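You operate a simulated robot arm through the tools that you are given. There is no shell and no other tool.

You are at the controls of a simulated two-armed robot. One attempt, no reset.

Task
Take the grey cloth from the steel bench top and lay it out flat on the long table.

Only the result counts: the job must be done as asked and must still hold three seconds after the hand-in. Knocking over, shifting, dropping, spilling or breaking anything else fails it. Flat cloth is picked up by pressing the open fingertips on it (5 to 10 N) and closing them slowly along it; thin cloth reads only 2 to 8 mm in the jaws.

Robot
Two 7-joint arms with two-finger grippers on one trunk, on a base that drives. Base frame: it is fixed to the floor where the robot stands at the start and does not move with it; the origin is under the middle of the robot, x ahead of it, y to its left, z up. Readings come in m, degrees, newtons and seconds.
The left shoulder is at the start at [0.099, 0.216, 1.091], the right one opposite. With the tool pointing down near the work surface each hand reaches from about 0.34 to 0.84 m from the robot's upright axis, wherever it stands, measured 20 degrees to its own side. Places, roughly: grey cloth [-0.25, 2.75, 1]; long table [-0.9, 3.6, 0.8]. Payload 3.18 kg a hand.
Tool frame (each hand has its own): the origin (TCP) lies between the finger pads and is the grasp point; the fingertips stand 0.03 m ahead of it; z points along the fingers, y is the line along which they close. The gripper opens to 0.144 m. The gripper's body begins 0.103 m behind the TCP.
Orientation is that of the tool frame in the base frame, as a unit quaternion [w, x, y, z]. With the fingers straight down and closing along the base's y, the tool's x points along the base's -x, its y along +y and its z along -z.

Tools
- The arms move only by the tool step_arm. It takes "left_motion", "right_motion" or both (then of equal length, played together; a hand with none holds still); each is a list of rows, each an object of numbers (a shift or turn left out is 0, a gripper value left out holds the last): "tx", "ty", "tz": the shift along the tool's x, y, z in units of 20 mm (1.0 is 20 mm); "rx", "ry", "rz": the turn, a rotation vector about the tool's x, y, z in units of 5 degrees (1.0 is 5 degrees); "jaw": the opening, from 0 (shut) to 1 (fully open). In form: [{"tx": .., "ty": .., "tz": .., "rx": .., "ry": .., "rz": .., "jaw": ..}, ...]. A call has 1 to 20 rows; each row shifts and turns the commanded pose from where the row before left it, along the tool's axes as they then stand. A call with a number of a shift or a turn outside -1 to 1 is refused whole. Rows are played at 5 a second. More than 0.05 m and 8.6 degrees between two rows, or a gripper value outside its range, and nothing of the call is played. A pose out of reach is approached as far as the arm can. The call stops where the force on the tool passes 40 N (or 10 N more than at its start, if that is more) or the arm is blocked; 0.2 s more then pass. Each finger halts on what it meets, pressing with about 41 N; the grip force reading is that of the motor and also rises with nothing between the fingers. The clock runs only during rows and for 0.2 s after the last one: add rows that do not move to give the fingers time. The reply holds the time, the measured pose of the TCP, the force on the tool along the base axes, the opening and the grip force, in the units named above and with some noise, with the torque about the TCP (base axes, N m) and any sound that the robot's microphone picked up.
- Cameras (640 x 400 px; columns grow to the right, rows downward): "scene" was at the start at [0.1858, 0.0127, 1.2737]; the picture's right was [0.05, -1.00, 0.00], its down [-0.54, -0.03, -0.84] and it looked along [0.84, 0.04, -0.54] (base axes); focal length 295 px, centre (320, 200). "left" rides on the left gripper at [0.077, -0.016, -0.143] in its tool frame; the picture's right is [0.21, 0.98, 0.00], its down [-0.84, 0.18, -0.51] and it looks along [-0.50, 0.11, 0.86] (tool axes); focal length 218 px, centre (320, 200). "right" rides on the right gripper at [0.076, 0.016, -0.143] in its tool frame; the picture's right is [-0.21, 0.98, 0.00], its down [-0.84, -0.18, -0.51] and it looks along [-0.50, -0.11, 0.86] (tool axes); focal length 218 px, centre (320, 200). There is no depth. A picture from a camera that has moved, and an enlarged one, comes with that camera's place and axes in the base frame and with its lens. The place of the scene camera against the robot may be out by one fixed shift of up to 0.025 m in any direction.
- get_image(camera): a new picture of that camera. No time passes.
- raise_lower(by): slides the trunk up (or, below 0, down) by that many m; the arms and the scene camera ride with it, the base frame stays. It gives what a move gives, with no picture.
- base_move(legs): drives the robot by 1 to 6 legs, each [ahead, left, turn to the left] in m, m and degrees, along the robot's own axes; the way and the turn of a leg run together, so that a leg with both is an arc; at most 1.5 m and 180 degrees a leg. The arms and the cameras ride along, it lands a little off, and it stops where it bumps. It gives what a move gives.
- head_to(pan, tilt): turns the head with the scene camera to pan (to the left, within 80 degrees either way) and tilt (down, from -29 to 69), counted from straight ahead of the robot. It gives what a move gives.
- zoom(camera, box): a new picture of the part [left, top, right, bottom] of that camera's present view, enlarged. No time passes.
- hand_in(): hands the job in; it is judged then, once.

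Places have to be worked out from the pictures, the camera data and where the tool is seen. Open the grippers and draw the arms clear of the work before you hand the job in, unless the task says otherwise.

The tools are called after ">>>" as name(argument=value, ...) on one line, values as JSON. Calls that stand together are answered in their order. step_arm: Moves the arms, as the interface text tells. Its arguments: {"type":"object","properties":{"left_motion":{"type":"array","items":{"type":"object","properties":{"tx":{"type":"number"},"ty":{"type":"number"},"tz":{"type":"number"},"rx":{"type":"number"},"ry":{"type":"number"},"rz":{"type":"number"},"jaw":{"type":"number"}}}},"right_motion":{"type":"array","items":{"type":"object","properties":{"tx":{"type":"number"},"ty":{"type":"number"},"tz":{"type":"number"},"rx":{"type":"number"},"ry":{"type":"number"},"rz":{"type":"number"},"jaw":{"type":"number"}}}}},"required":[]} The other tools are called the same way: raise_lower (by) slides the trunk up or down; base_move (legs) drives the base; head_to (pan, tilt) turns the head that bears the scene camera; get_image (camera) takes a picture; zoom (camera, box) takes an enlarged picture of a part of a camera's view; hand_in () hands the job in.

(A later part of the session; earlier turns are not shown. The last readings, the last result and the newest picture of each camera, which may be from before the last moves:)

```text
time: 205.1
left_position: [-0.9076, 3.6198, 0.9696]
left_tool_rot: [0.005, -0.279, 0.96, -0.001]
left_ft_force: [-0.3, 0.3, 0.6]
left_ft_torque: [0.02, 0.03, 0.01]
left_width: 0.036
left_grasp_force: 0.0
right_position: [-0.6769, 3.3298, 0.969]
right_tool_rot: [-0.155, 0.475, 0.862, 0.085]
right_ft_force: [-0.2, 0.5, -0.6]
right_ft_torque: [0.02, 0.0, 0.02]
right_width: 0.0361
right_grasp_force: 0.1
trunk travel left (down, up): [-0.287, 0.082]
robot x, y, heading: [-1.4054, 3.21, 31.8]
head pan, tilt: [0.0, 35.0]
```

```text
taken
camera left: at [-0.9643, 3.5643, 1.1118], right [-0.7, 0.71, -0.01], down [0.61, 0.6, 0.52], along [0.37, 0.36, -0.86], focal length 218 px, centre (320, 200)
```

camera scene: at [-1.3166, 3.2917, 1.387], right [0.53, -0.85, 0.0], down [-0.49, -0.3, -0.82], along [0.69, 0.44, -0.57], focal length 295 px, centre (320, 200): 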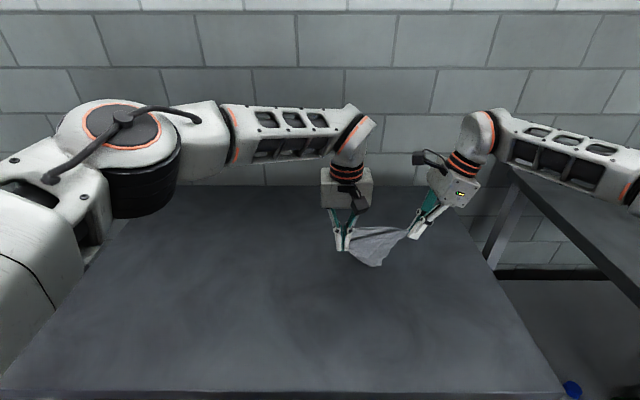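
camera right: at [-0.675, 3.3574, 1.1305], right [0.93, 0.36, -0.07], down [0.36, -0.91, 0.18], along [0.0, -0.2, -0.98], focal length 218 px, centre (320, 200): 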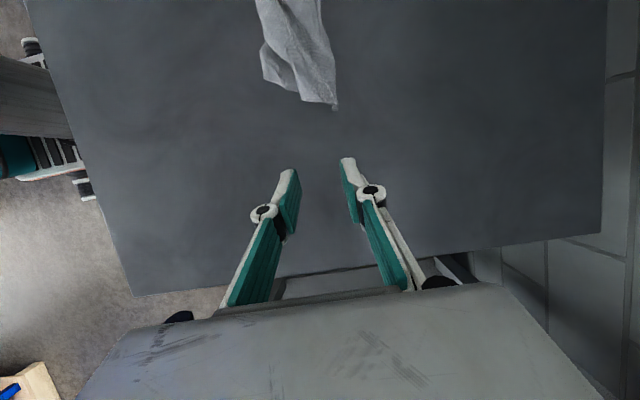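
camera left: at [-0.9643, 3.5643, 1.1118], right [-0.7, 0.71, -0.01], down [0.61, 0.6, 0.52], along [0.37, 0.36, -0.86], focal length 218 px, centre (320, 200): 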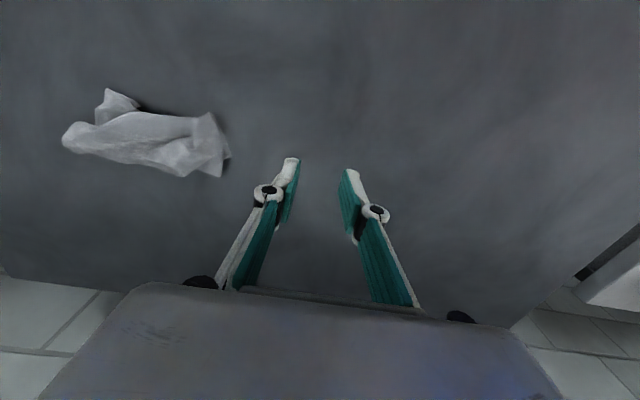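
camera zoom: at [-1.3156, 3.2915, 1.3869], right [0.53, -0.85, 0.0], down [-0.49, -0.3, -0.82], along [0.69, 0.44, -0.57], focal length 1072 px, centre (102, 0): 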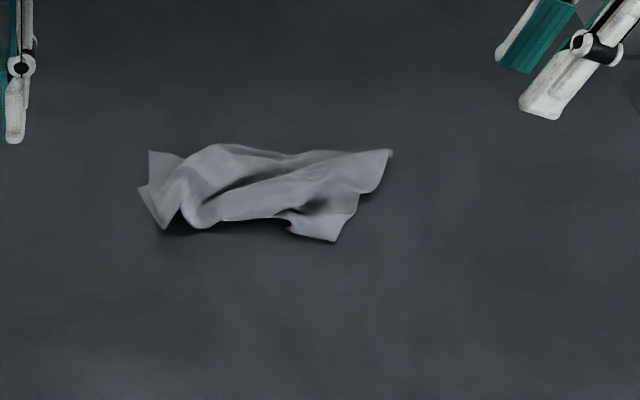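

I move the right hand (whose camera looks almost straight down) over the cloth, a bit higher, to get a clean top view.

>>> step_arm(right_motion=[{"tx": 0.34, "tz": -0.94}, {"tx": 0.34, "tz": -0.94}, {"tx": 0.34, "tz": -0.94}, {"tx": 0.94, "tz": 0.342}, {"tx": 0.94, "tz": 0.342}, {"tx": 0.94, "tz": 0.342}, {"tx": 0.94, "tz": 0.342}, {"tx": 0.94, "tz": 0.342}, {"tx": 0.94, "tz": 0.342}, {"tx": 0.7, "tz": 0.25, "ty": -0.5}, {"ty": -0.8}, {}])

>>> get_image(camera="right")

>>> zoom(camera="right", box=[220, 60, 420, 240])

```text
time: 207.7
left_position: [-0.9083, 3.6203, 0.9702]
left_tool_rot: [0.005, -0.28, 0.96, -0.001]
left_ft_force: [0.4, 0.3, 0.4]
left_ft_torque: [-0.01, -0.03, -0.02]
left_width: 0.036
left_grasp_force: 0.0
right_position: [-0.7733, 3.4321, 1.0309]
right_tool_rot: [-0.155, 0.475, 0.862, 0.084]
right_ft_force: [-0.8, 0.2, -0.9]
right_ft_torque: [0.02, 0.01, 0.01]
right_width: 0.036
right_grasp_force: 0.1
trunk travel left (down, up): [-0.287, 0.082]
robot x, y, heading: [-1.4071, 3.21, 32.1]
head pan, tilt: [0.0, 35.0]
```

```text
taken
camera right: at [-0.7706, 3.4597, 1.1914], right [0.93, 0.36, -0.07], down [0.37, -0.91, 0.18], along [0.0, -0.2, -0.98], focal length 218 px, centre (320, 200)
```

right: 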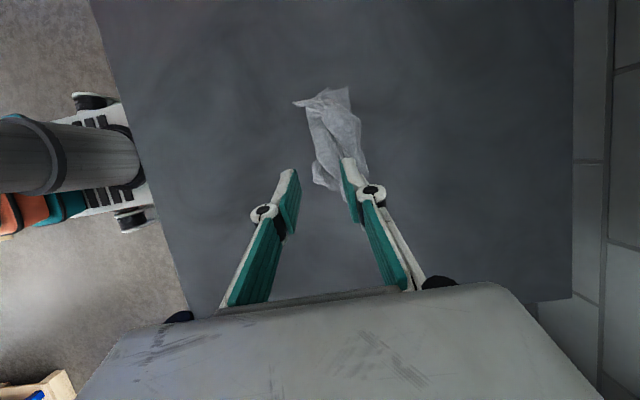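

```text
2.22 times, centred on (320, 150) of right
camera zoom: at [-0.7706, 3.4597, 1.1914], right [0.93, 0.36, -0.07], down [0.37, -0.91, 0.18], along [0.0, -0.2, -0.98], focal length 485 px, centre (320, 311)
```

zoom: 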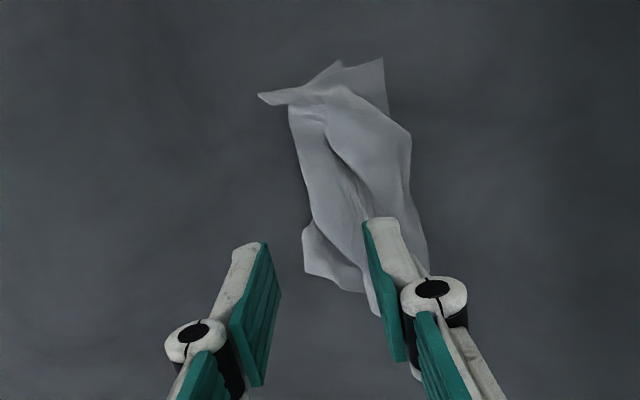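

The far finger blocks part of it; I move the hand 8 cm toward me for an open view.

>>> step_arm(right_motion=[{"ty": -1}, {"ty": -1}, {"ty": -1}, {"ty": -1}, {}])

>>> zoom(camera="right", box=[300, 40, 500, 220])

```text
time: 208.9
left_position: [-0.9071, 3.6191, 0.9681]
left_tool_rot: [0.006, -0.279, 0.96, -0.002]
left_ft_force: [-0.5, 0.4, 1.4]
left_ft_torque: [-0.01, 0.02, 0.0]
left_width: 0.036
left_grasp_force: 0.0
right_position: [-0.8398, 3.3873, 1.0288]
right_tool_rot: [-0.155, 0.475, 0.862, 0.084]
right_ft_force: [0.5, -0.2, -0.1]
right_ft_torque: [-0.03, 0.02, 0.01]
right_width: 0.036
right_grasp_force: 0.0
trunk travel left (down, up): [-0.287, 0.082]
robot x, y, heading: [-1.4085, 3.2129, 32.3]
head pan, tilt: [0.0, 35.0]
```

```text
2.22 times, centred on (400, 130) of right
camera zoom: at [-0.8375, 3.4157, 1.1912], right [0.93, 0.36, -0.07], down [0.36, -0.91, 0.18], along [0.0, -0.2, -0.98], focal length 485 px, centre (142, 356)
```

zoom: 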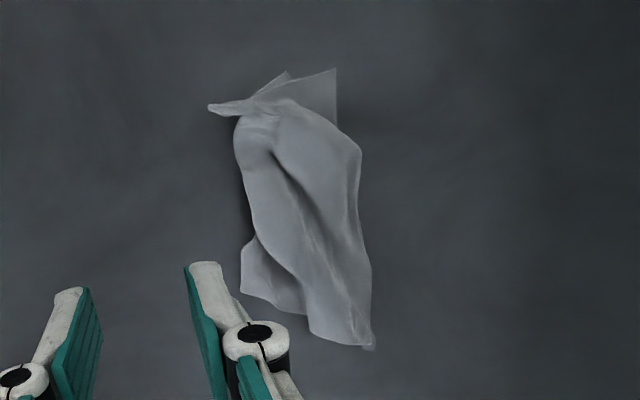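

Now I can map the corners: D (0.706, −0.215), Q (0.705, −0.037) on the far side, P (0.628, −0.160), N (0.626, −0.041) on the near side – the cloth just needs widening toward me by ~8 cm. I'll pin the far side with one hand and drag P and N toward me with pressed fingertips. First I drive 5 cm closer for comfortable reach.

>>> base_move(legs=[[0.05, 0, 0]])

>>> get_image(camera="right")

>>> get_image(camera="left")

```text
time: 209.8
left_position: [-0.8653, 3.6478, 0.9686]
left_tool_rot: [0.004, -0.279, 0.96, -0.002]
left_ft_force: [1.2, -0.5, -0.8]
left_ft_torque: [-0.03, 0.03, 0.01]
left_width: 0.0359
left_grasp_force: 0.1
right_position: [-0.7969, 3.415, 1.0295]
right_tool_rot: [-0.155, 0.475, 0.862, 0.084]
right_ft_force: [0.5, 0.1, -0.2]
right_ft_torque: [-0.05, 0.1, 0.01]
right_width: 0.0364
right_grasp_force: 0.0
trunk travel left (down, up): [-0.287, 0.082]
robot x, y, heading: [-1.3686, 3.2402, 32.3]
head pan, tilt: [0.0, 35.0]
```

```text
taken
camera right: at [-0.7945, 3.4429, 1.1901], right [0.93, 0.36, -0.08], down [0.37, -0.91, 0.18], along [0.0, -0.2, -0.98], focal length 218 px, centre (320, 200)
```

right: 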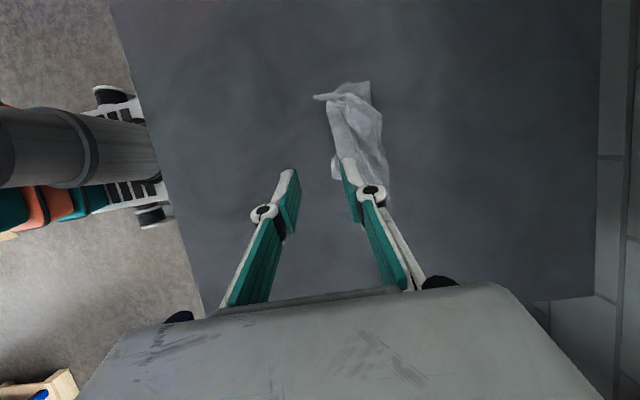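

```text
taken
camera left: at [-0.9217, 3.5918, 1.1107], right [-0.7, 0.71, -0.01], down [0.61, 0.6, 0.51], along [0.37, 0.36, -0.86], focal length 218 px, centre (320, 200)
```

left: 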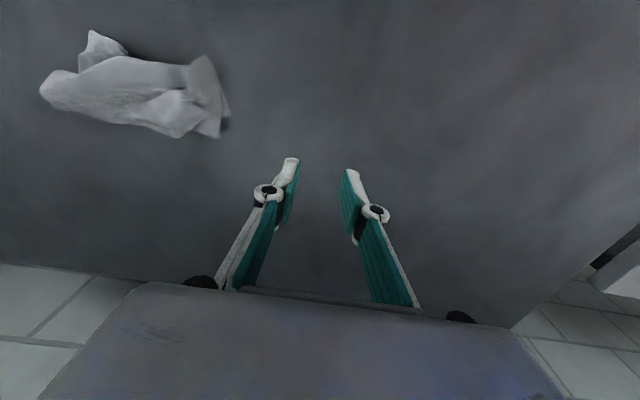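

I zoom with the left camera to see the N/Q end in detail before pinning.

>>> zoom(camera="left", box=[20, 10, 260, 160])

```text
2.67 times, centred on (140, 85) of left
camera zoom: at [-0.9217, 3.5918, 1.1107], right [-0.7, 0.71, -0.01], down [0.61, 0.6, 0.51], along [0.37, 0.36, -0.86], focal length 582 px, centre (800, 507)
```

zoom: 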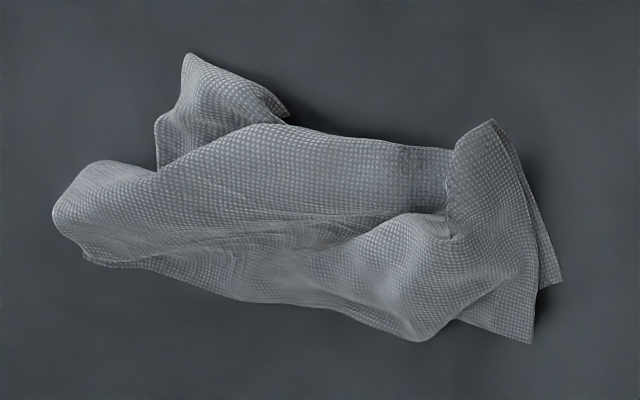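

P's flap is clearly visible at (0.578, −0.158). The left hand will pin the N/Q end at (0.623, −0.051) with closed fingertips, and the right will press on P. I move both (fingers shut) above these points.

>>> step_arm(left_motion=[{"ty": -0.9, "jaw": 0.0}, {"ty": -0.9, "tx": 0.1}, {"ty": -0.9, "tx": 0.15}, {"ty": -0.9, "tx": 0.15}, {"ty": -0.9, "tx": 0.15}, {"ty": -0.9, "tx": 0.15}, {"ty": -0.9, "tx": 0.15}, {"ty": -0.2}, {"tz": 0.9}, {"tz": 0.9}, {"tz": 0.9}, {}])

>>> get_image(camera="right")

>>> zoom(camera="scene", box=[300, 200, 460, 310])

```text
time: 212.4
left_position: [-0.8107, 3.5264, 0.9149]
left_tool_rot: [0.005, -0.279, 0.96, -0.002]
left_ft_force: [-0.3, -0.9, 0.3]
left_ft_torque: [-0.02, -0.01, -0.02]
left_width: 0.0
left_grasp_force: 30.5
right_position: [-0.7981, 3.415, 1.0314]
right_tool_rot: [-0.155, 0.475, 0.862, 0.085]
right_ft_force: [0.3, -0.4, 0.4]
right_ft_torque: [-0.03, 0.0, 0.0]
right_width: 0.0358
right_grasp_force: 0.2
trunk travel left (down, up): [-0.287, 0.082]
robot x, y, heading: [-1.3671, 3.2353, 32.1]
head pan, tilt: [0.0, 35.0]
```

```text
taken
camera right: at [-0.7962, 3.442, 1.1913], right [0.93, 0.36, -0.07], down [0.37, -0.91, 0.18], along [0.0, -0.2, -0.98], focal length 218 px, centre (320, 200)
```

right: 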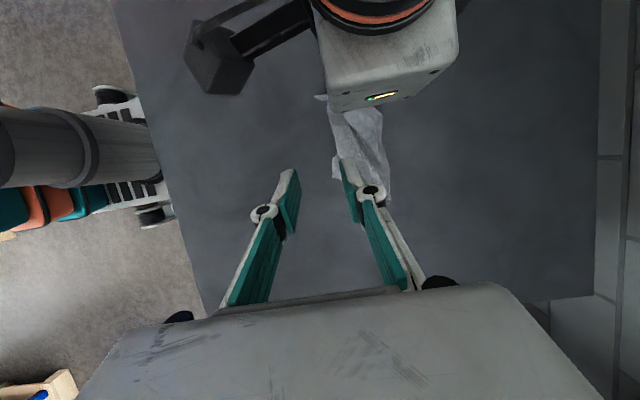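

```text
3.64 times, centred on (380, 255) of scene
camera zoom: at [-1.2745, 3.318, 1.3869], right [0.53, -0.85, 0.0], down [-0.49, -0.31, -0.82], along [0.69, 0.44, -0.57], focal length 1072 px, centre (102, 0)
```

zoom: 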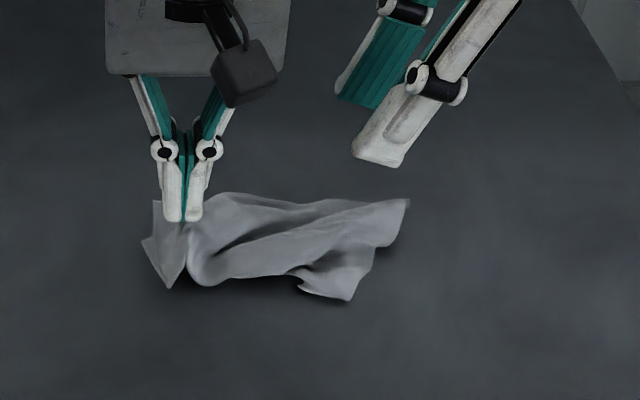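

The left fingers are right over the N/Q end. I press them down to pin it.

>>> step_arm(left_motion=[{"tz": 0.5}, {"tz": 0.4}, {"tz": 0.3}, {"tz": 0.2}, {}])

```text
time: 213.6
left_position: [-0.8085, 3.528, 0.8887]
left_tool_rot: [0.005, -0.28, 0.96, -0.002]
left_ft_force: [-0.5, -0.1, 0.6]
left_ft_torque: [0.01, -0.01, -0.03]
left_width: 0.0
left_grasp_force: 30.5
right_position: [-0.799, 3.414, 1.0296]
right_tool_rot: [-0.155, 0.475, 0.862, 0.085]
right_ft_force: [-0.4, -0.4, 0.3]
right_ft_torque: [0.0, -0.01, 0.0]
right_width: 0.0361
right_grasp_force: 0.1
trunk travel left (down, up): [-0.287, 0.082]
robot x, y, heading: [-1.3679, 3.239, 32.3]
head pan, tilt: [0.0, 35.0]
```

>>> step_arm(left_motion=[{"tz": 0.15}, {"tz": 0.15}, {"tz": 0.1}, {}, {}])

```text
time: 214.8
left_position: [-0.8104, 3.5276, 0.8789]
left_tool_rot: [0.006, -0.28, 0.96, -0.002]
left_ft_force: [0.2, -0.5, 0.8]
left_ft_torque: [-0.01, 0.03, -0.03]
left_width: 0.0
left_grasp_force: 30.0
right_position: [-0.7987, 3.4133, 1.0298]
right_tool_rot: [-0.155, 0.474, 0.863, 0.084]
right_ft_force: [0.0, 0.0, -0.1]
right_ft_torque: [-0.01, -0.01, 0.02]
right_width: 0.0361
right_grasp_force: 0.1
trunk travel left (down, up): [-0.287, 0.082]
robot x, y, heading: [-1.365, 3.2354, 32.4]
head pan, tilt: [0.0, 35.0]
```

Closed tips sit slightly higher; I continue down in 2 mm steps until it presses (and I keep a note of the force).

>>> step_arm(left_motion=[{"tz": 0.1}, {"tz": 0.1}, {}, {}])

```text
time: 215.8
left_position: [-0.81, 3.5267, 0.8783]
left_tool_rot: [0.007, -0.28, 0.96, -0.001]
left_ft_force: [0.6, 0.0, 27.0]
left_ft_torque: [-0.22, 0.07, -0.01]
left_width: 0.0001
left_grasp_force: 31.0
right_position: [-0.8002, 3.4134, 1.0316]
right_tool_rot: [-0.154, 0.474, 0.862, 0.086]
right_ft_force: [-0.5, 0.9, 0.6]
right_ft_torque: [0.02, 0.0, 0.01]
right_width: 0.036
right_grasp_force: 0.1
trunk travel left (down, up): [-0.287, 0.082]
robot x, y, heading: [-1.3647, 3.2345, 32.2]
head pan, tilt: [0.0, 35.0]
```

Pinned with 27 N. Now the right hand: lean it 10° more outward, shut the fingers, and lower onto P at (0.592, −0.155).

>>> step_arm(left_motion=[{"tz": -0.03}, {}, {}, {}, {}, {}, {}, {}, {}, {}], right_motion=[{"ry": 1, "jaw": 0.0, "ty": 0.55}, {"ry": 1, "ty": 0.55}, {"tx": -0.4375, "tz": 0.758}, {"tx": -0.4375, "tz": 0.758}, {"tx": -0.4375, "tz": 0.758}, {"tx": -0.4375, "tz": 0.758}, {"tx": -0.4375, "tz": 0.758}, {"tx": -0.4375, "tz": 0.758}, {"tx": -0.4, "tz": 0.69}, {}])

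>>> zoom(camera="right", box=[220, 40, 440, 240])

>>> zoom(camera="scene", box=[300, 200, 460, 310])

```text
time: 218.0
left_position: [-0.8101, 3.5268, 0.8791]
left_tool_rot: [0.006, -0.28, 0.96, -0.001]
left_ft_force: [2.5, 0.4, 29.1]
left_ft_torque: [-0.19, 0.06, -0.02]
left_width: 0.0002
left_grasp_force: 30.3
right_position: [-0.7833, 3.4271, 0.91]
right_tool_rot: [-0.229, 0.465, 0.846, 0.126]
right_ft_force: [0.3, -0.2, -0.2]
right_ft_torque: [0.02, -0.02, 0.02]
right_width: 0.0001
right_grasp_force: 30.7
trunk travel left (down, up): [-0.287, 0.082]
robot x, y, heading: [-1.3659, 3.2415, 32.2]
head pan, tilt: [0.0, 35.0]
```

```text
2.00 times, centred on (330, 140) of right
camera zoom: at [-0.7647, 3.4301, 1.0725], right [0.92, 0.37, -0.1], down [0.37, -0.93, 0.01], along [-0.09, -0.05, -0.99], focal length 436 px, centre (300, 320)
```

zoom: 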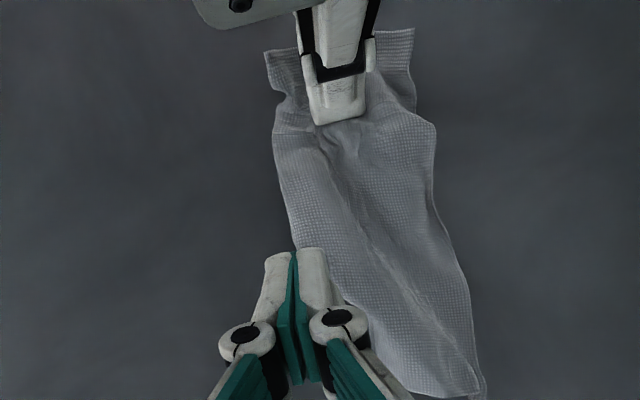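

```text
3.64 times, centred on (380, 255) of scene
camera zoom: at [-1.2762, 3.317, 1.3872], right [0.53, -0.85, 0.0], down [-0.48, -0.3, -0.82], along [0.69, 0.44, -0.57], focal length 1072 px, centre (102, 0)
```

zoom: 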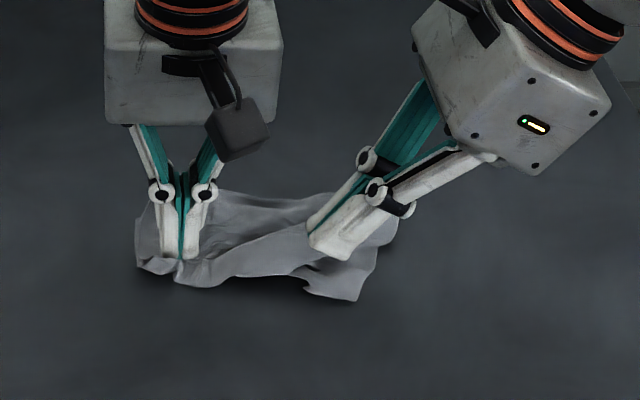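

The view shows the right fingertips slightly left/above P's flap centre. I shift 12 mm right and 8 mm nearer, then lower to press on P.

>>> step_arm(right_motion=[{"tx": -0.52, "tz": -0.3, "ty": -0.4}, {"tx": -0.25, "tz": 0.433}, {"tx": -0.25, "tz": 0.433}, {"tx": -0.12, "tz": 0.21}, {}])

>>> zoom(camera="scene", box=[300, 200, 460, 310])

```text
time: 219.2
left_position: [-0.8114, 3.5273, 0.8782]
left_tool_rot: [0.006, -0.279, 0.96, 0.0]
left_ft_force: [3.1, 0.3, 29.5]
left_ft_torque: [-0.17, 0.07, 0.05]
left_width: 0.0
left_grasp_force: 31.0
right_position: [-0.781, 3.4129, 0.8857]
right_tool_rot: [-0.229, 0.466, 0.845, 0.126]
right_ft_force: [0.5, 0.0, -0.4]
right_ft_torque: [-0.02, 0.01, -0.01]
right_width: 0.0
right_grasp_force: 30.8
trunk travel left (down, up): [-0.287, 0.082]
robot x, y, heading: [-1.3644, 3.235, 32.2]
head pan, tilt: [0.0, 35.0]
```

```text
3.64 times, centred on (380, 255) of scene
camera zoom: at [-1.2762, 3.3171, 1.3872], right [0.53, -0.85, 0.0], down [-0.48, -0.3, -0.82], along [0.69, 0.44, -0.57], focal length 1072 px, centre (102, 0)
```

zoom: 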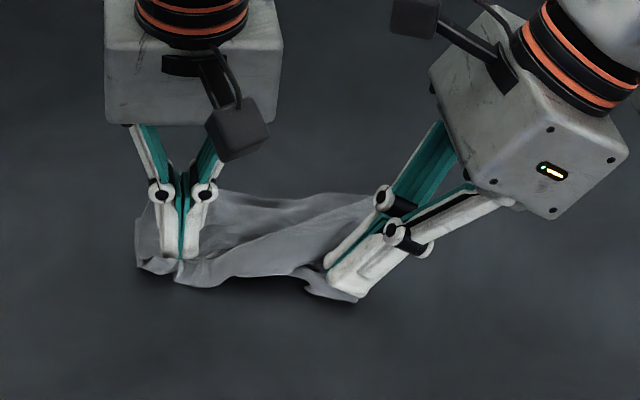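

The fingertips sit right on P's flap now. I press down to contact.

>>> step_arm(right_motion=[{"tx": -0.08, "tz": 0.14}, {"tx": -0.06, "tz": 0.1}, {}, {}])

```text
time: 220.2
left_position: [-0.8107, 3.5277, 0.8788]
left_tool_rot: [0.007, -0.279, 0.96, 0.0]
left_ft_force: [3.3, 0.8, 28.3]
left_ft_torque: [-0.16, 0.05, 0.0]
left_width: 0.0001
left_grasp_force: 30.5
right_position: [-0.7819, 3.4123, 0.8811]
right_tool_rot: [-0.229, 0.465, 0.846, 0.127]
right_ft_force: [-0.1, -0.1, 3.2]
right_ft_torque: [0.0, 0.0, 0.0]
right_width: 0.0
right_grasp_force: 30.7
trunk travel left (down, up): [-0.287, 0.082]
robot x, y, heading: [-1.3653, 3.2365, 32.4]
head pan, tilt: [0.0, 35.0]
```

3 N; press ~1 mm more and start dragging P toward me and to the right, a few cm first.

>>> step_arm(right_motion=[{"tx": -0.03, "tz": 0.05}, {}, {"ty": -0.45, "tx": -0.36, "tz": -0.208}, {"ty": -0.45, "tx": -0.36, "tz": -0.208}, {"ty": -0.45, "tx": -0.36, "tz": -0.208}, {}])

>>> zoom(camera="right", box=[220, 0, 440, 200])

>>> zoom(camera="scene", box=[300, 200, 460, 310])

```text
time: 221.6
left_position: [-0.8109, 3.5271, 0.878]
left_tool_rot: [0.006, -0.279, 0.96, -0.001]
left_ft_force: [3.3, -0.5, 27.5]
left_ft_torque: [-0.19, 0.0, 0.01]
left_width: 0.0
left_grasp_force: 30.9
right_position: [-0.7927, 3.3773, 0.8782]
right_tool_rot: [-0.228, 0.464, 0.847, 0.126]
right_ft_force: [0.5, 4.8, 11.6]
right_ft_torque: [0.19, -0.06, 0.01]
right_width: 0.0
right_grasp_force: 30.6
trunk travel left (down, up): [-0.287, 0.082]
robot x, y, heading: [-1.3727, 3.2396, 32.2]
head pan, tilt: [0.0, 35.0]
```

```text
2.00 times, centred on (330, 100) of right
camera zoom: at [-0.7749, 3.3808, 1.0419], right [0.92, 0.37, -0.1], down [0.38, -0.93, 0.01], along [-0.09, -0.05, -0.99], focal length 436 px, centre (300, 400)
```

zoom: 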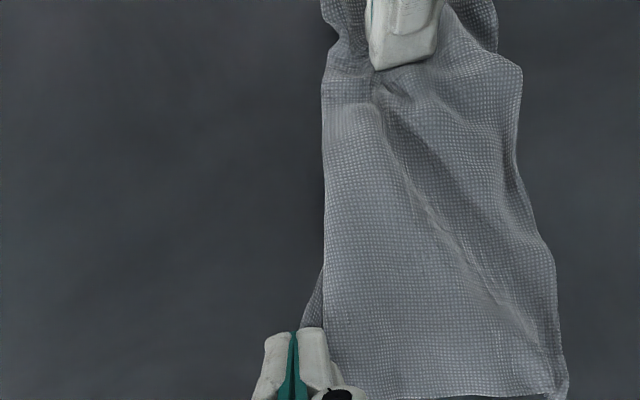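

```text
3.64 times, centred on (380, 255) of scene
camera zoom: at [-1.2768, 3.3172, 1.3873], right [0.53, -0.85, 0.0], down [-0.48, -0.3, -0.82], along [0.69, 0.44, -0.57], focal length 1072 px, centre (102, 0)
```

zoom: 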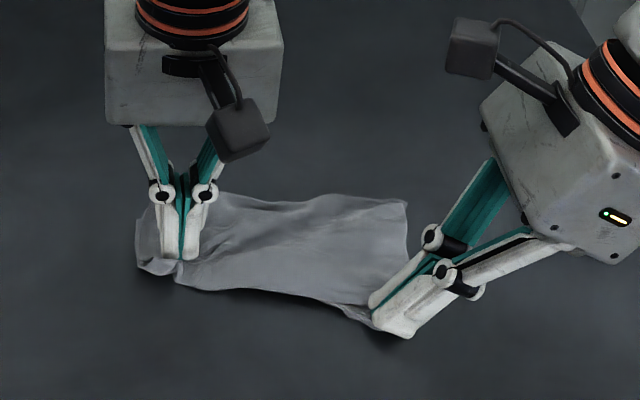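

Excellent — the cloth is spreading open between the pin and P. I continue dragging in the same direction.

>>> step_arm(right_motion=[{"ty": -0.5, "tx": -0.28, "tz": -0.16}, {"ty": -0.5, "tx": -0.28, "tz": -0.16}, {"ty": -0.5, "tx": -0.28, "tz": -0.16}, {}])

>>> zoom(camera="right", box=[220, 0, 460, 200])

>>> zoom(camera="scene", box=[300, 200, 460, 310])

```text
time: 222.6
left_position: [-0.8109, 3.5265, 0.8774]
left_tool_rot: [0.008, -0.279, 0.96, -0.001]
left_ft_force: [-0.9, -3.9, 28.8]
left_ft_torque: [-0.26, 0.17, 0.06]
left_width: 0.0
left_grasp_force: 30.6
right_position: [-0.8055, 3.3429, 0.8784]
right_tool_rot: [-0.228, 0.466, 0.845, 0.126]
right_ft_force: [2.6, 2.3, 8.1]
right_ft_torque: [0.1, -0.06, -0.04]
right_width: 0.0001
right_grasp_force: 30.5
trunk travel left (down, up): [-0.287, 0.082]
robot x, y, heading: [-1.3652, 3.2388, 31.9]
head pan, tilt: [0.0, 35.0]
```

```text
2.00 times, centred on (340, 100) of right
camera zoom: at [-0.7888, 3.347, 1.041], right [0.92, 0.37, -0.1], down [0.37, -0.93, 0.01], along [-0.09, -0.05, -0.99], focal length 436 px, centre (280, 400)
```

zoom: 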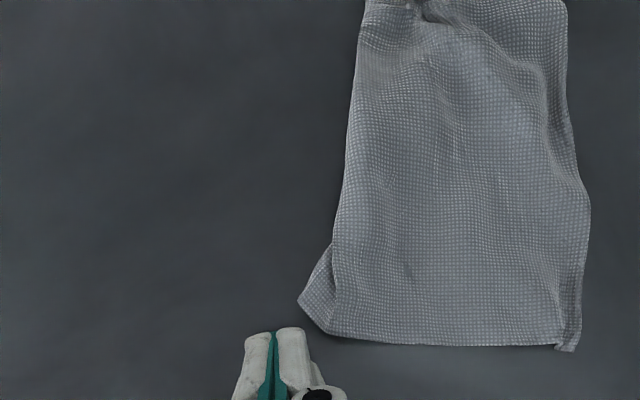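

```text
3.64 times, centred on (380, 255) of scene
camera zoom: at [-1.2768, 3.3167, 1.3872], right [0.53, -0.85, 0.0], down [-0.48, -0.3, -0.82], along [0.69, 0.44, -0.57], focal length 1072 px, centre (102, 0)
```

zoom: 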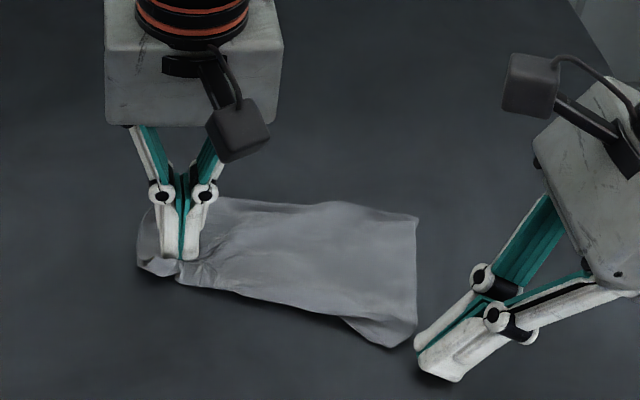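

Superb: the right half is now spread wide; only a ~3–4 cm strip at the near edge is still folded under near P (tip now at (0.541, −0.174)). I lift the right hand, place it on the exposed P flap and drag it toward me.

>>> step_arm(right_motion=[{"tx": 0.45, "tz": -0.78}, {"tx": 0.866, "tz": 0.5, "ty": 0.5}, {"tx": 0.866, "tz": 0.5, "ty": 0.45}, {"tx": -0.2, "tz": 0.346}, {}])

>>> zoom(camera="right", box=[220, 40, 460, 240])

>>> zoom(camera="scene", box=[300, 200, 460, 310])

```text
time: 223.8
left_position: [-0.8108, 3.5271, 0.8777]
left_tool_rot: [0.007, -0.28, 0.96, 0.0]
left_ft_force: [-0.9, -3.2, 30.5]
left_ft_torque: [-0.27, 0.2, 0.0]
left_width: 0.0
left_grasp_force: 30.9
right_position: [-0.8119, 3.3877, 0.8894]
right_tool_rot: [-0.229, 0.466, 0.845, 0.127]
right_ft_force: [0.3, -0.7, 0.3]
right_ft_torque: [0.02, 0.01, 0.04]
right_width: 0.0002
right_grasp_force: 30.9
trunk travel left (down, up): [-0.287, 0.082]
robot x, y, heading: [-1.3657, 3.2382, 32.1]
head pan, tilt: [0.0, 35.0]
```

```text
2.00 times, centred on (340, 140) of right
camera zoom: at [-0.7941, 3.3918, 1.0516], right [0.92, 0.37, -0.1], down [0.37, -0.93, 0.01], along [-0.09, -0.05, -0.99], focal length 436 px, centre (280, 320)
```

zoom: 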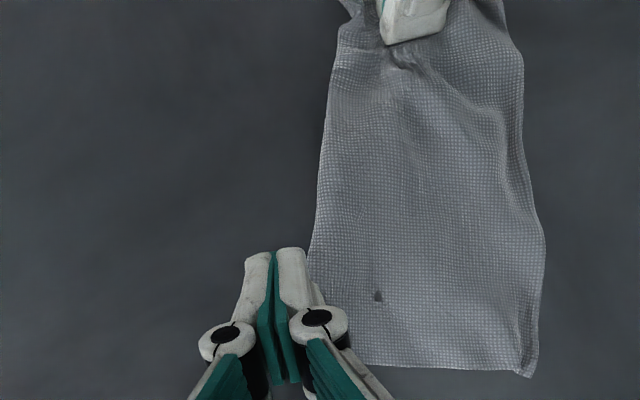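

```text
3.64 times, centred on (380, 255) of scene
camera zoom: at [-1.2767, 3.3166, 1.3872], right [0.53, -0.85, 0.0], down [-0.48, -0.3, -0.82], along [0.69, 0.44, -0.57], focal length 1072 px, centre (102, 0)
```

zoom: 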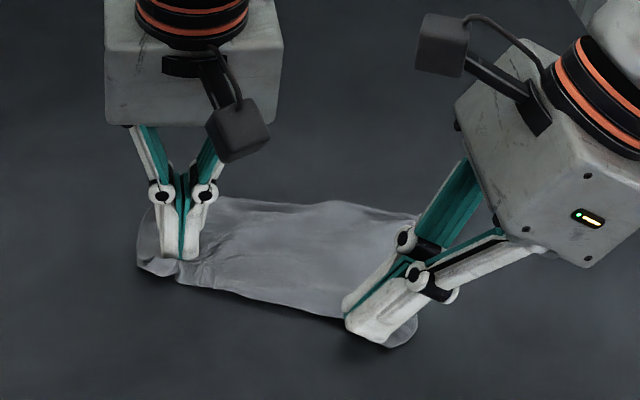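

Fingertips are near P's flap; I adjust 12 mm right, 4 mm nearer, and press.

>>> step_arm(right_motion=[{"tx": -0.52, "tz": -0.3, "ty": -0.2}, {"tx": -0.12, "tz": 0.21}, {"tx": -0.12, "tz": 0.21}, {"tx": -0.04, "tz": 0.07}, {}, {}])

>>> zoom(camera="scene", box=[300, 200, 460, 310])

```text
time: 225.2
left_position: [-0.8111, 3.5257, 0.8789]
left_tool_rot: [0.006, -0.278, 0.96, -0.001]
left_ft_force: [2.8, -3.5, 24.5]
left_ft_torque: [-0.21, 0.09, 0.01]
left_width: 0.0
left_grasp_force: 30.8
right_position: [-0.8087, 3.3764, 0.8805]
right_tool_rot: [-0.228, 0.465, 0.846, 0.128]
right_ft_force: [0.9, -0.1, 18.7]
right_ft_torque: [0.11, -0.03, -0.01]
right_width: 0.0
right_grasp_force: 30.8
trunk travel left (down, up): [-0.287, 0.082]
robot x, y, heading: [-1.3677, 3.2392, 32.1]
head pan, tilt: [0.0, 35.0]
```

```text
3.64 times, centred on (380, 255) of scene
camera zoom: at [-1.2773, 3.3165, 1.3874], right [0.53, -0.85, 0.0], down [-0.48, -0.3, -0.82], along [0.69, 0.44, -0.57], focal length 1072 px, centre (102, 0)
```

zoom: 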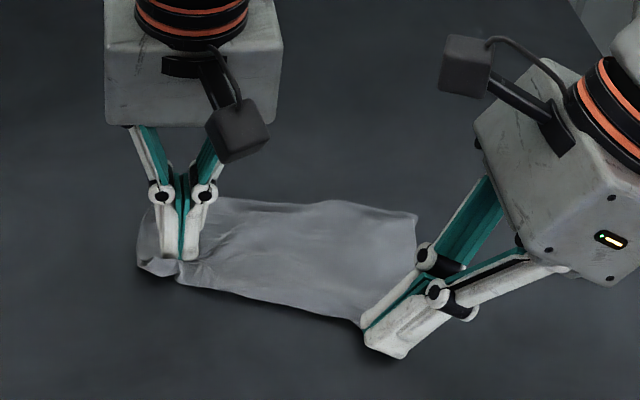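

Pressing at 19 N on P. I ease slightly and drag straight toward me ~3.5 cm.

>>> step_arm(right_motion=[{"tx": 0.01, "tz": -0.02, "ty": -0.4}, {"ty": -0.45}, {"ty": -0.45}, {"ty": -0.45}, {}])

>>> zoom(camera="right", box=[240, 0, 480, 200])

>>> zoom(camera="scene", box=[300, 200, 460, 310])

```text
time: 226.4
left_position: [-0.8114, 3.5264, 0.8792]
left_tool_rot: [0.007, -0.279, 0.96, -0.002]
left_ft_force: [1.2, -6.6, 27.4]
left_ft_torque: [-0.31, 0.11, 0.02]
left_width: 0.0
left_grasp_force: 30.8
right_position: [-0.8398, 3.3574, 0.8793]
right_tool_rot: [-0.229, 0.465, 0.846, 0.128]
right_ft_force: [3.3, 10.7, 21.4]
right_ft_torque: [0.41, -0.16, 0.01]
right_width: 0.0
right_grasp_force: 30.7
trunk travel left (down, up): [-0.287, 0.082]
robot x, y, heading: [-1.3655, 3.2408, 32.2]
head pan, tilt: [0.0, 35.0]
```

```text
2.00 times, centred on (360, 100) of right
camera zoom: at [-0.8222, 3.3606, 1.0414], right [0.92, 0.37, -0.1], down [0.37, -0.93, 0.01], along [-0.09, -0.05, -0.99], focal length 436 px, centre (240, 400)
```

zoom: 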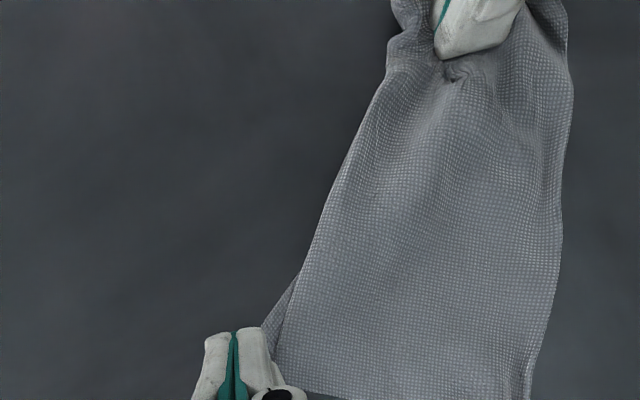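

```text
3.64 times, centred on (380, 255) of scene
camera zoom: at [-1.2774, 3.3173, 1.3873], right [0.53, -0.85, 0.0], down [-0.48, -0.3, -0.82], along [0.69, 0.44, -0.57], focal length 1072 px, centre (102, 0)
```

zoom: 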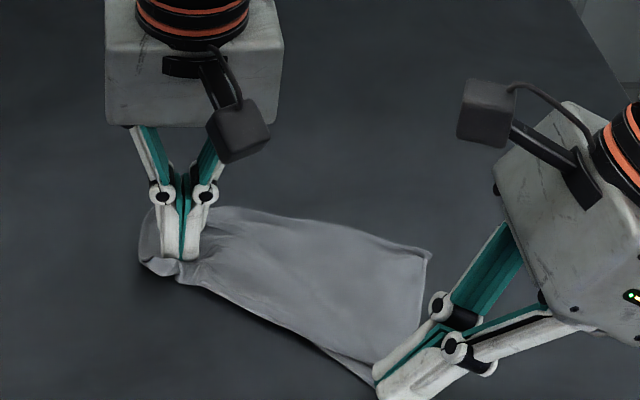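

The whole right side swings along with P, so the pin should be closer. Keeping the right hand pressed on P, I move the left pin to the middle of the cloth at ≈(0.62, −0.125).

>>> step_arm(left_motion=[{"tz": -0.6}, {"tz": -0.4}, {"ty": -0.9}, {"ty": -0.9}, {"ty": -0.9}, {"ty": -0.9}, {"tz": 0.5}, {"tz": 0.4}, {"tz": 0.1}, {}])

>>> zoom(camera="scene", box=[300, 200, 460, 310])

>>> zoom(camera="right", box=[240, 0, 480, 200])

```text
time: 228.8
left_position: [-0.7818, 3.5273, 0.8773]
left_tool_rot: [0.004, -0.315, 0.949, -0.01]
left_ft_force: [0.2, -1.9, 9.5]
left_ft_torque: [-0.02, 0.08, -0.02]
left_width: 0.0001
left_grasp_force: 30.5
left hand out of reach, approached as far as the arm can: row 6
right_position: [-0.8382, 3.3576, 0.88]
right_tool_rot: [-0.229, 0.464, 0.846, 0.129]
right_ft_force: [-0.5, -1.2, 10.3]
right_ft_torque: [-0.01, 0.0, 0.0]
right_width: 0.0002
right_grasp_force: 30.2
trunk travel left (down, up): [-0.287, 0.082]
robot x, y, heading: [-1.3675, 3.2379, 32.2]
head pan, tilt: [0.0, 35.0]
stopped in row 10 (left hand): the arm was blocked; the commanded pose is now the measured one
```

```text
3.64 times, centred on (380, 255) of scene
camera zoom: at [-1.2756, 3.3178, 1.3868], right [0.53, -0.85, 0.0], down [-0.48, -0.31, -0.82], along [0.69, 0.44, -0.57], focal length 1072 px, centre (102, 0)
```

zoom: 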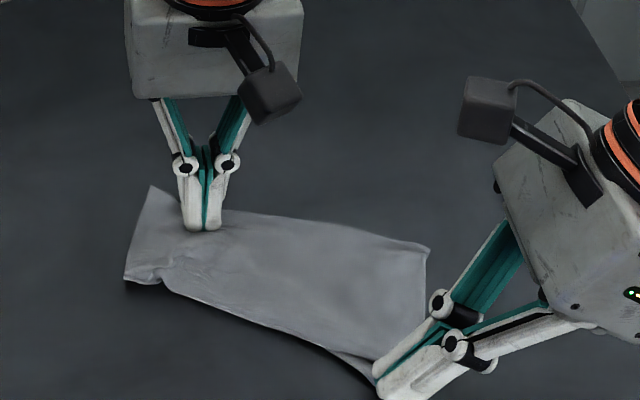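

```text
2.00 times, centred on (360, 100) of right
camera zoom: at [-0.8205, 3.3608, 1.0418], right [0.92, 0.37, -0.1], down [0.37, -0.93, 0.01], along [-0.09, -0.05, -0.99], focal length 436 px, centre (240, 400)
```

zoom: 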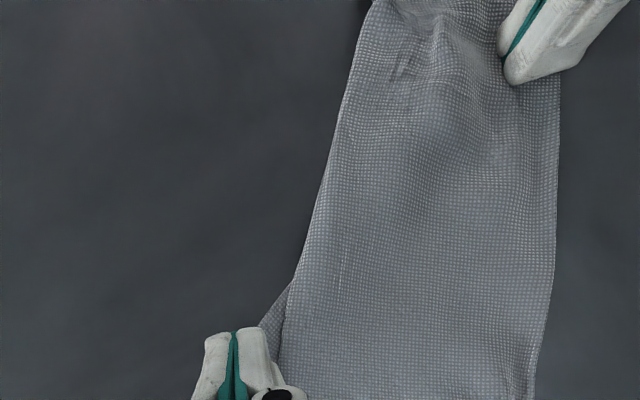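

The left arm can't reach further across, but it now presses on the far-left part of the cloth at (0.647, −0.068), which is a good pin. I press it a bit harder and drag P radially away from it (toward me and right).

>>> step_arm(left_motion=[{"tz": 0.06}, {}, {}, {}, {}, {}], right_motion=[{}, {"ty": -0.38, "tx": -0.283, "tz": -0.163}, {"ty": -0.38, "tx": -0.283, "tz": -0.163}, {"ty": -0.38, "tx": -0.283, "tz": -0.163}, {"ty": -0.38, "tx": -0.283, "tz": -0.163}, {}])

>>> zoom(camera="scene", box=[300, 200, 460, 310])

>>> zoom(camera="right", box=[240, 0, 480, 200])

```text
time: 230.2
left_position: [-0.7812, 3.5256, 0.8771]
left_tool_rot: [0.004, -0.313, 0.95, -0.01]
left_ft_force: [-2.3, -1.5, 13.6]
left_ft_torque: [0.03, 0.06, 0.01]
left_width: 0.0
left_grasp_force: 30.6
right_position: [-0.8494, 3.3183, 0.8784]
right_tool_rot: [-0.228, 0.466, 0.845, 0.128]
right_ft_force: [1.4, 3.4, 7.6]
right_ft_torque: [0.13, -0.08, 0.02]
right_width: 0.0
right_grasp_force: 30.7
trunk travel left (down, up): [-0.287, 0.082]
robot x, y, heading: [-1.3688, 3.2384, 32.4]
head pan, tilt: [0.0, 35.0]
```

```text
3.64 times, centred on (380, 255) of scene
camera zoom: at [-1.2759, 3.3176, 1.3871], right [0.53, -0.85, 0.0], down [-0.48, -0.3, -0.82], along [0.69, 0.44, -0.57], focal length 1072 px, centre (102, 0)
```

zoom: 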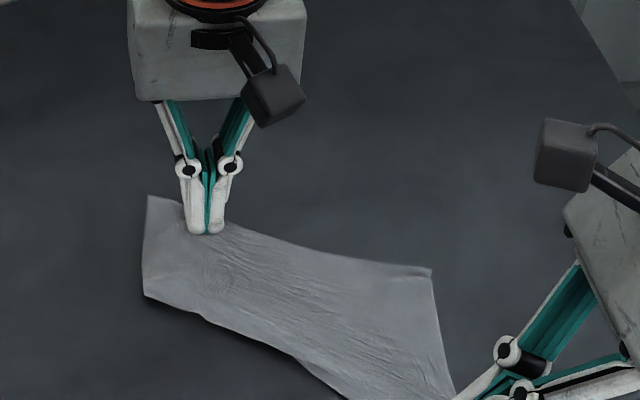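

```text
2.00 times, centred on (360, 100) of right
camera zoom: at [-0.832, 3.3214, 1.0412], right [0.92, 0.37, -0.1], down [0.37, -0.93, 0.01], along [-0.09, -0.05, -0.99], focal length 436 px, centre (240, 400)
```

zoom: 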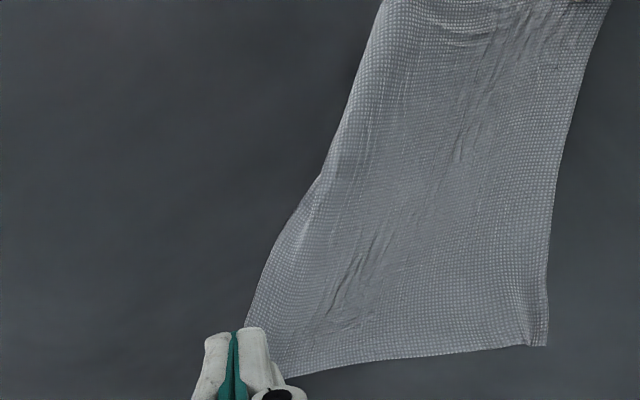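

Brilliant — P's fold is open and most of the cloth is flat. What remains is a flap at corner N folded underneath along the near-left boundary (fold line from (0.58, −0.03) to (0.53, −0.13)). I lift both hands, move the left one away, and look from above with the right.

>>> step_arm(left_motion=[{"tz": -0.5}, {"tz": -0.9}, {"tz": -0.9}, {"tz": -0.9}, {"tz": -0.9, "ty": 0.5}, {"ty": 1}, {"ty": 1}, {"ty": 1}, {"ty": 1}, {"ty": 1}, {"ty": 1}, {"ty": 1}, {"ty": 1}, {}], right_motion=[{"tx": 0.2, "tz": -0.346}, {"tx": 0.45, "tz": -0.78}, {"tx": 0.45, "tz": -0.78}, {"tx": 0.45, "tz": -0.78}, {"tx": 0.45, "tz": -0.78}, {"tx": 0.45, "tz": -0.78}, {"tx": 0.866, "tz": 0.5}, {"tx": 0.866, "tz": 0.5}, {"tx": 0.866, "tz": 0.5}, {"tx": 0.866, "tz": 0.5}, {"tx": 0.5, "tz": 0.29}, {}, {}, {}])

>>> get_image(camera="right")

>>> zoom(camera="right", box=[280, 0, 520, 200])

>>> zoom(camera="scene", box=[290, 200, 450, 330])

```text
time: 233.2
left_position: [-0.8815, 3.6593, 0.9543]
left_tool_rot: [0.004, -0.31, 0.951, -0.008]
left_ft_force: [-0.8, -0.7, -0.3]
left_ft_torque: [0.02, 0.0, -0.03]
left_width: 0.0001
left_grasp_force: 30.8
right_position: [-0.8983, 3.3971, 0.9766]
right_tool_rot: [-0.23, 0.466, 0.845, 0.127]
right_ft_force: [0.3, -0.2, -1.6]
right_ft_torque: [-0.03, 0.02, 0.0]
right_width: 0.0
right_grasp_force: 30.6
trunk travel left (down, up): [-0.287, 0.082]
robot x, y, heading: [-1.3676, 3.238, 32.2]
head pan, tilt: [0.0, 35.0]
```

```text
taken
camera right: at [-0.8805, 3.4, 1.1392], right [0.92, 0.37, -0.1], down [0.37, -0.93, 0.01], along [-0.09, -0.05, -0.99], focal length 218 px, centre (320, 200)
```

right: 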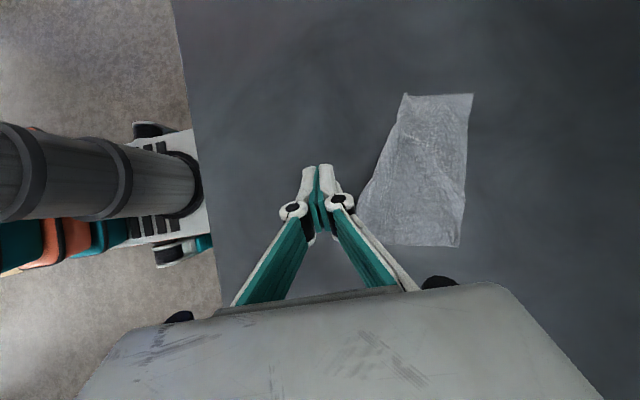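

```text
2.00 times, centred on (400, 100) of right
camera zoom: at [-0.8805, 3.4, 1.1392], right [0.92, 0.37, -0.1], down [0.37, -0.93, 0.01], along [-0.09, -0.05, -0.99], focal length 436 px, centre (160, 400)
```

zoom: 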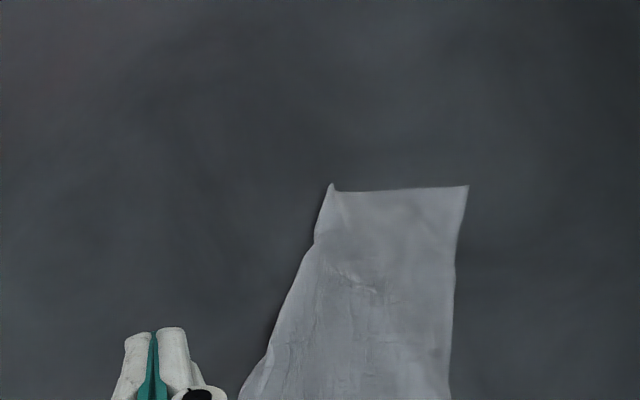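

```text
3.08 times, centred on (370, 265) of scene
camera zoom: at [-1.274, 3.3178, 1.3869], right [0.53, -0.85, 0.0], down [-0.49, -0.31, -0.82], along [0.69, 0.44, -0.57], focal length 907 px, centre (166, 0)
```

zoom: 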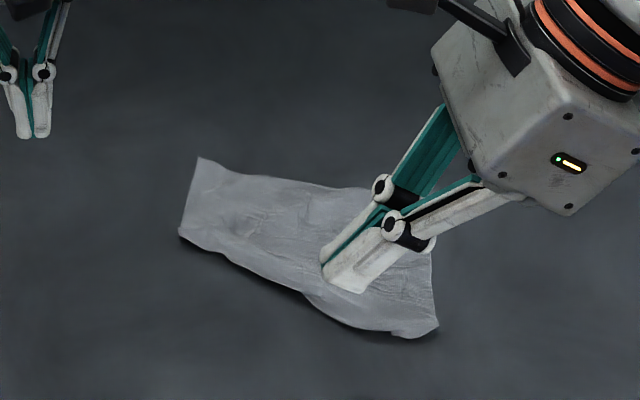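

The remaining issue is clear: a strip along the near edge (≈3–7 cm) is folded underneath. I'll lift that fold line with the right hand near its N end so the flap drops free, then lay it toward me. First set the right hand upright with the closing axis perpendicular to the fold.

>>> step_arm(left_motion=[{"ty": 1}, {"ty": 1}, {"ty": 1}, {"ty": 0.5}, {}, {}, {}, {}, {}, {}, {}, {}, {}, {}], right_motion=[{"ry": -1, "jaw": 0.208}, {"ry": -1}, {"ry": -1}, {"ry": -1}, {"ry": -1}, {"ry": -1}, {"rz": 1}, {"rz": 1}, {"rz": 1}, {"rz": 1}, {"rz": 1}, {"rz": 1}, {}, {}])

```text
time: 236.2
left_position: [-0.9213, 3.7154, 0.9558]
left_tool_rot: [0.004, -0.31, 0.951, -0.01]
left_ft_force: [-1.0, -0.8, 0.4]
left_ft_torque: [0.0, 0.03, -0.01]
left_width: 0.0
left_grasp_force: 30.8
right_position: [-0.8974, 3.3958, 0.9762]
right_tool_rot: [-0.004, 0.693, 0.721, 0.001]
right_ft_force: [1.0, 0.2, 0.5]
right_ft_torque: [0.01, 0.01, 0.02]
right_width: 0.0301
right_grasp_force: 0.1
trunk travel left (down, up): [-0.287, 0.082]
robot x, y, heading: [-1.3646, 3.2398, 32.3]
head pan, tilt: [0.0, 35.0]
```

Yaw reached 120°: the closing axis is now perpendicular to the fold. I move over the fold line at (0.576, −0.058) and lower to ~2 cm above.

>>> step_arm(right_motion=[{"tx": 0.834, "ty": 0.455}, {"tx": 0.834, "ty": 0.455}, {"tx": 0.834, "ty": 0.455}, {"tx": 0.834, "ty": 0.455}, {"tx": 0.834, "ty": 0.455}, {"tx": 0.834, "ty": 0.455}, {"tz": 0.9}, {"tz": 0.9}, {"tz": 0.9}, {"tz": 0.7}, {}])

>>> zoom(camera="right", box=[200, 60, 440, 240])

>>> zoom(camera="scene", box=[290, 200, 450, 330])

```text
time: 238.6
left_position: [-0.9225, 3.7151, 0.9564]
left_tool_rot: [0.004, -0.31, 0.951, -0.01]
left_ft_force: [-0.6, 0.4, -0.2]
left_ft_torque: [0.04, 0.01, -0.01]
left_width: 0.0001
left_grasp_force: 30.6
right_position: [-0.8488, 3.4982, 0.9104]
right_tool_rot: [-0.003, 0.693, 0.721, 0.001]
right_ft_force: [-0.7, -0.1, -0.8]
right_ft_torque: [-0.01, 0.02, -0.03]
right_width: 0.0301
right_grasp_force: 0.0
trunk travel left (down, up): [-0.287, 0.082]
robot x, y, heading: [-1.3662, 3.2375, 32.1]
head pan, tilt: [0.0, 35.0]
```

```text
2.22 times, centred on (320, 150) of right
camera zoom: at [-0.8337, 3.5741, 1.0527], right [0.99, -0.17, 0.0], down [-0.14, -0.85, 0.5], along [-0.09, -0.49, -0.86], focal length 485 px, centre (320, 311)
```

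zoom: 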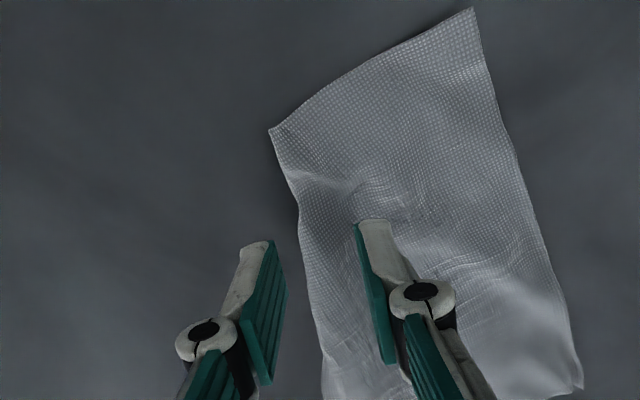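

```text
3.08 times, centred on (370, 265) of scene
camera zoom: at [-1.2744, 3.318, 1.3869], right [0.53, -0.85, 0.0], down [-0.49, -0.31, -0.82], along [0.69, 0.44, -0.57], focal length 907 px, centre (166, 0)
```

zoom: 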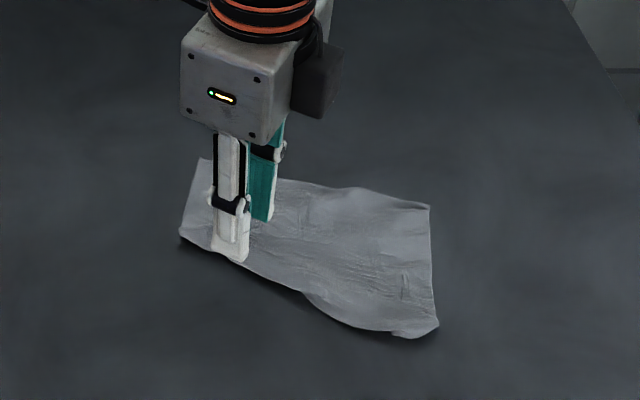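

Perfect placement: one finger outside the fold, one on the cloth. I lower to contact and close on the fold line.

>>> step_arm(right_motion=[{"tz": 0.6}, {"tz": 0.5}, {"tz": 0.2}, {"tz": 0.12}, {}, {}])

```text
time: 240.0
left_position: [-0.9226, 3.7143, 0.9552]
left_tool_rot: [0.004, -0.309, 0.951, -0.01]
left_ft_force: [0.2, 0.8, 0.2]
left_ft_torque: [-0.01, -0.02, -0.03]
left_width: 0.0
left_grasp_force: 30.8
right_position: [-0.8467, 3.4986, 0.8803]
right_tool_rot: [-0.003, 0.693, 0.721, 0.001]
right_ft_force: [0.4, -1.6, 10.9]
right_ft_torque: [-0.07, -0.22, -0.04]
right_width: 0.0296
right_grasp_force: 0.1
trunk travel left (down, up): [-0.287, 0.082]
robot x, y, heading: [-1.3675, 3.2347, 32.0]
head pan, tilt: [0.0, 35.0]
```

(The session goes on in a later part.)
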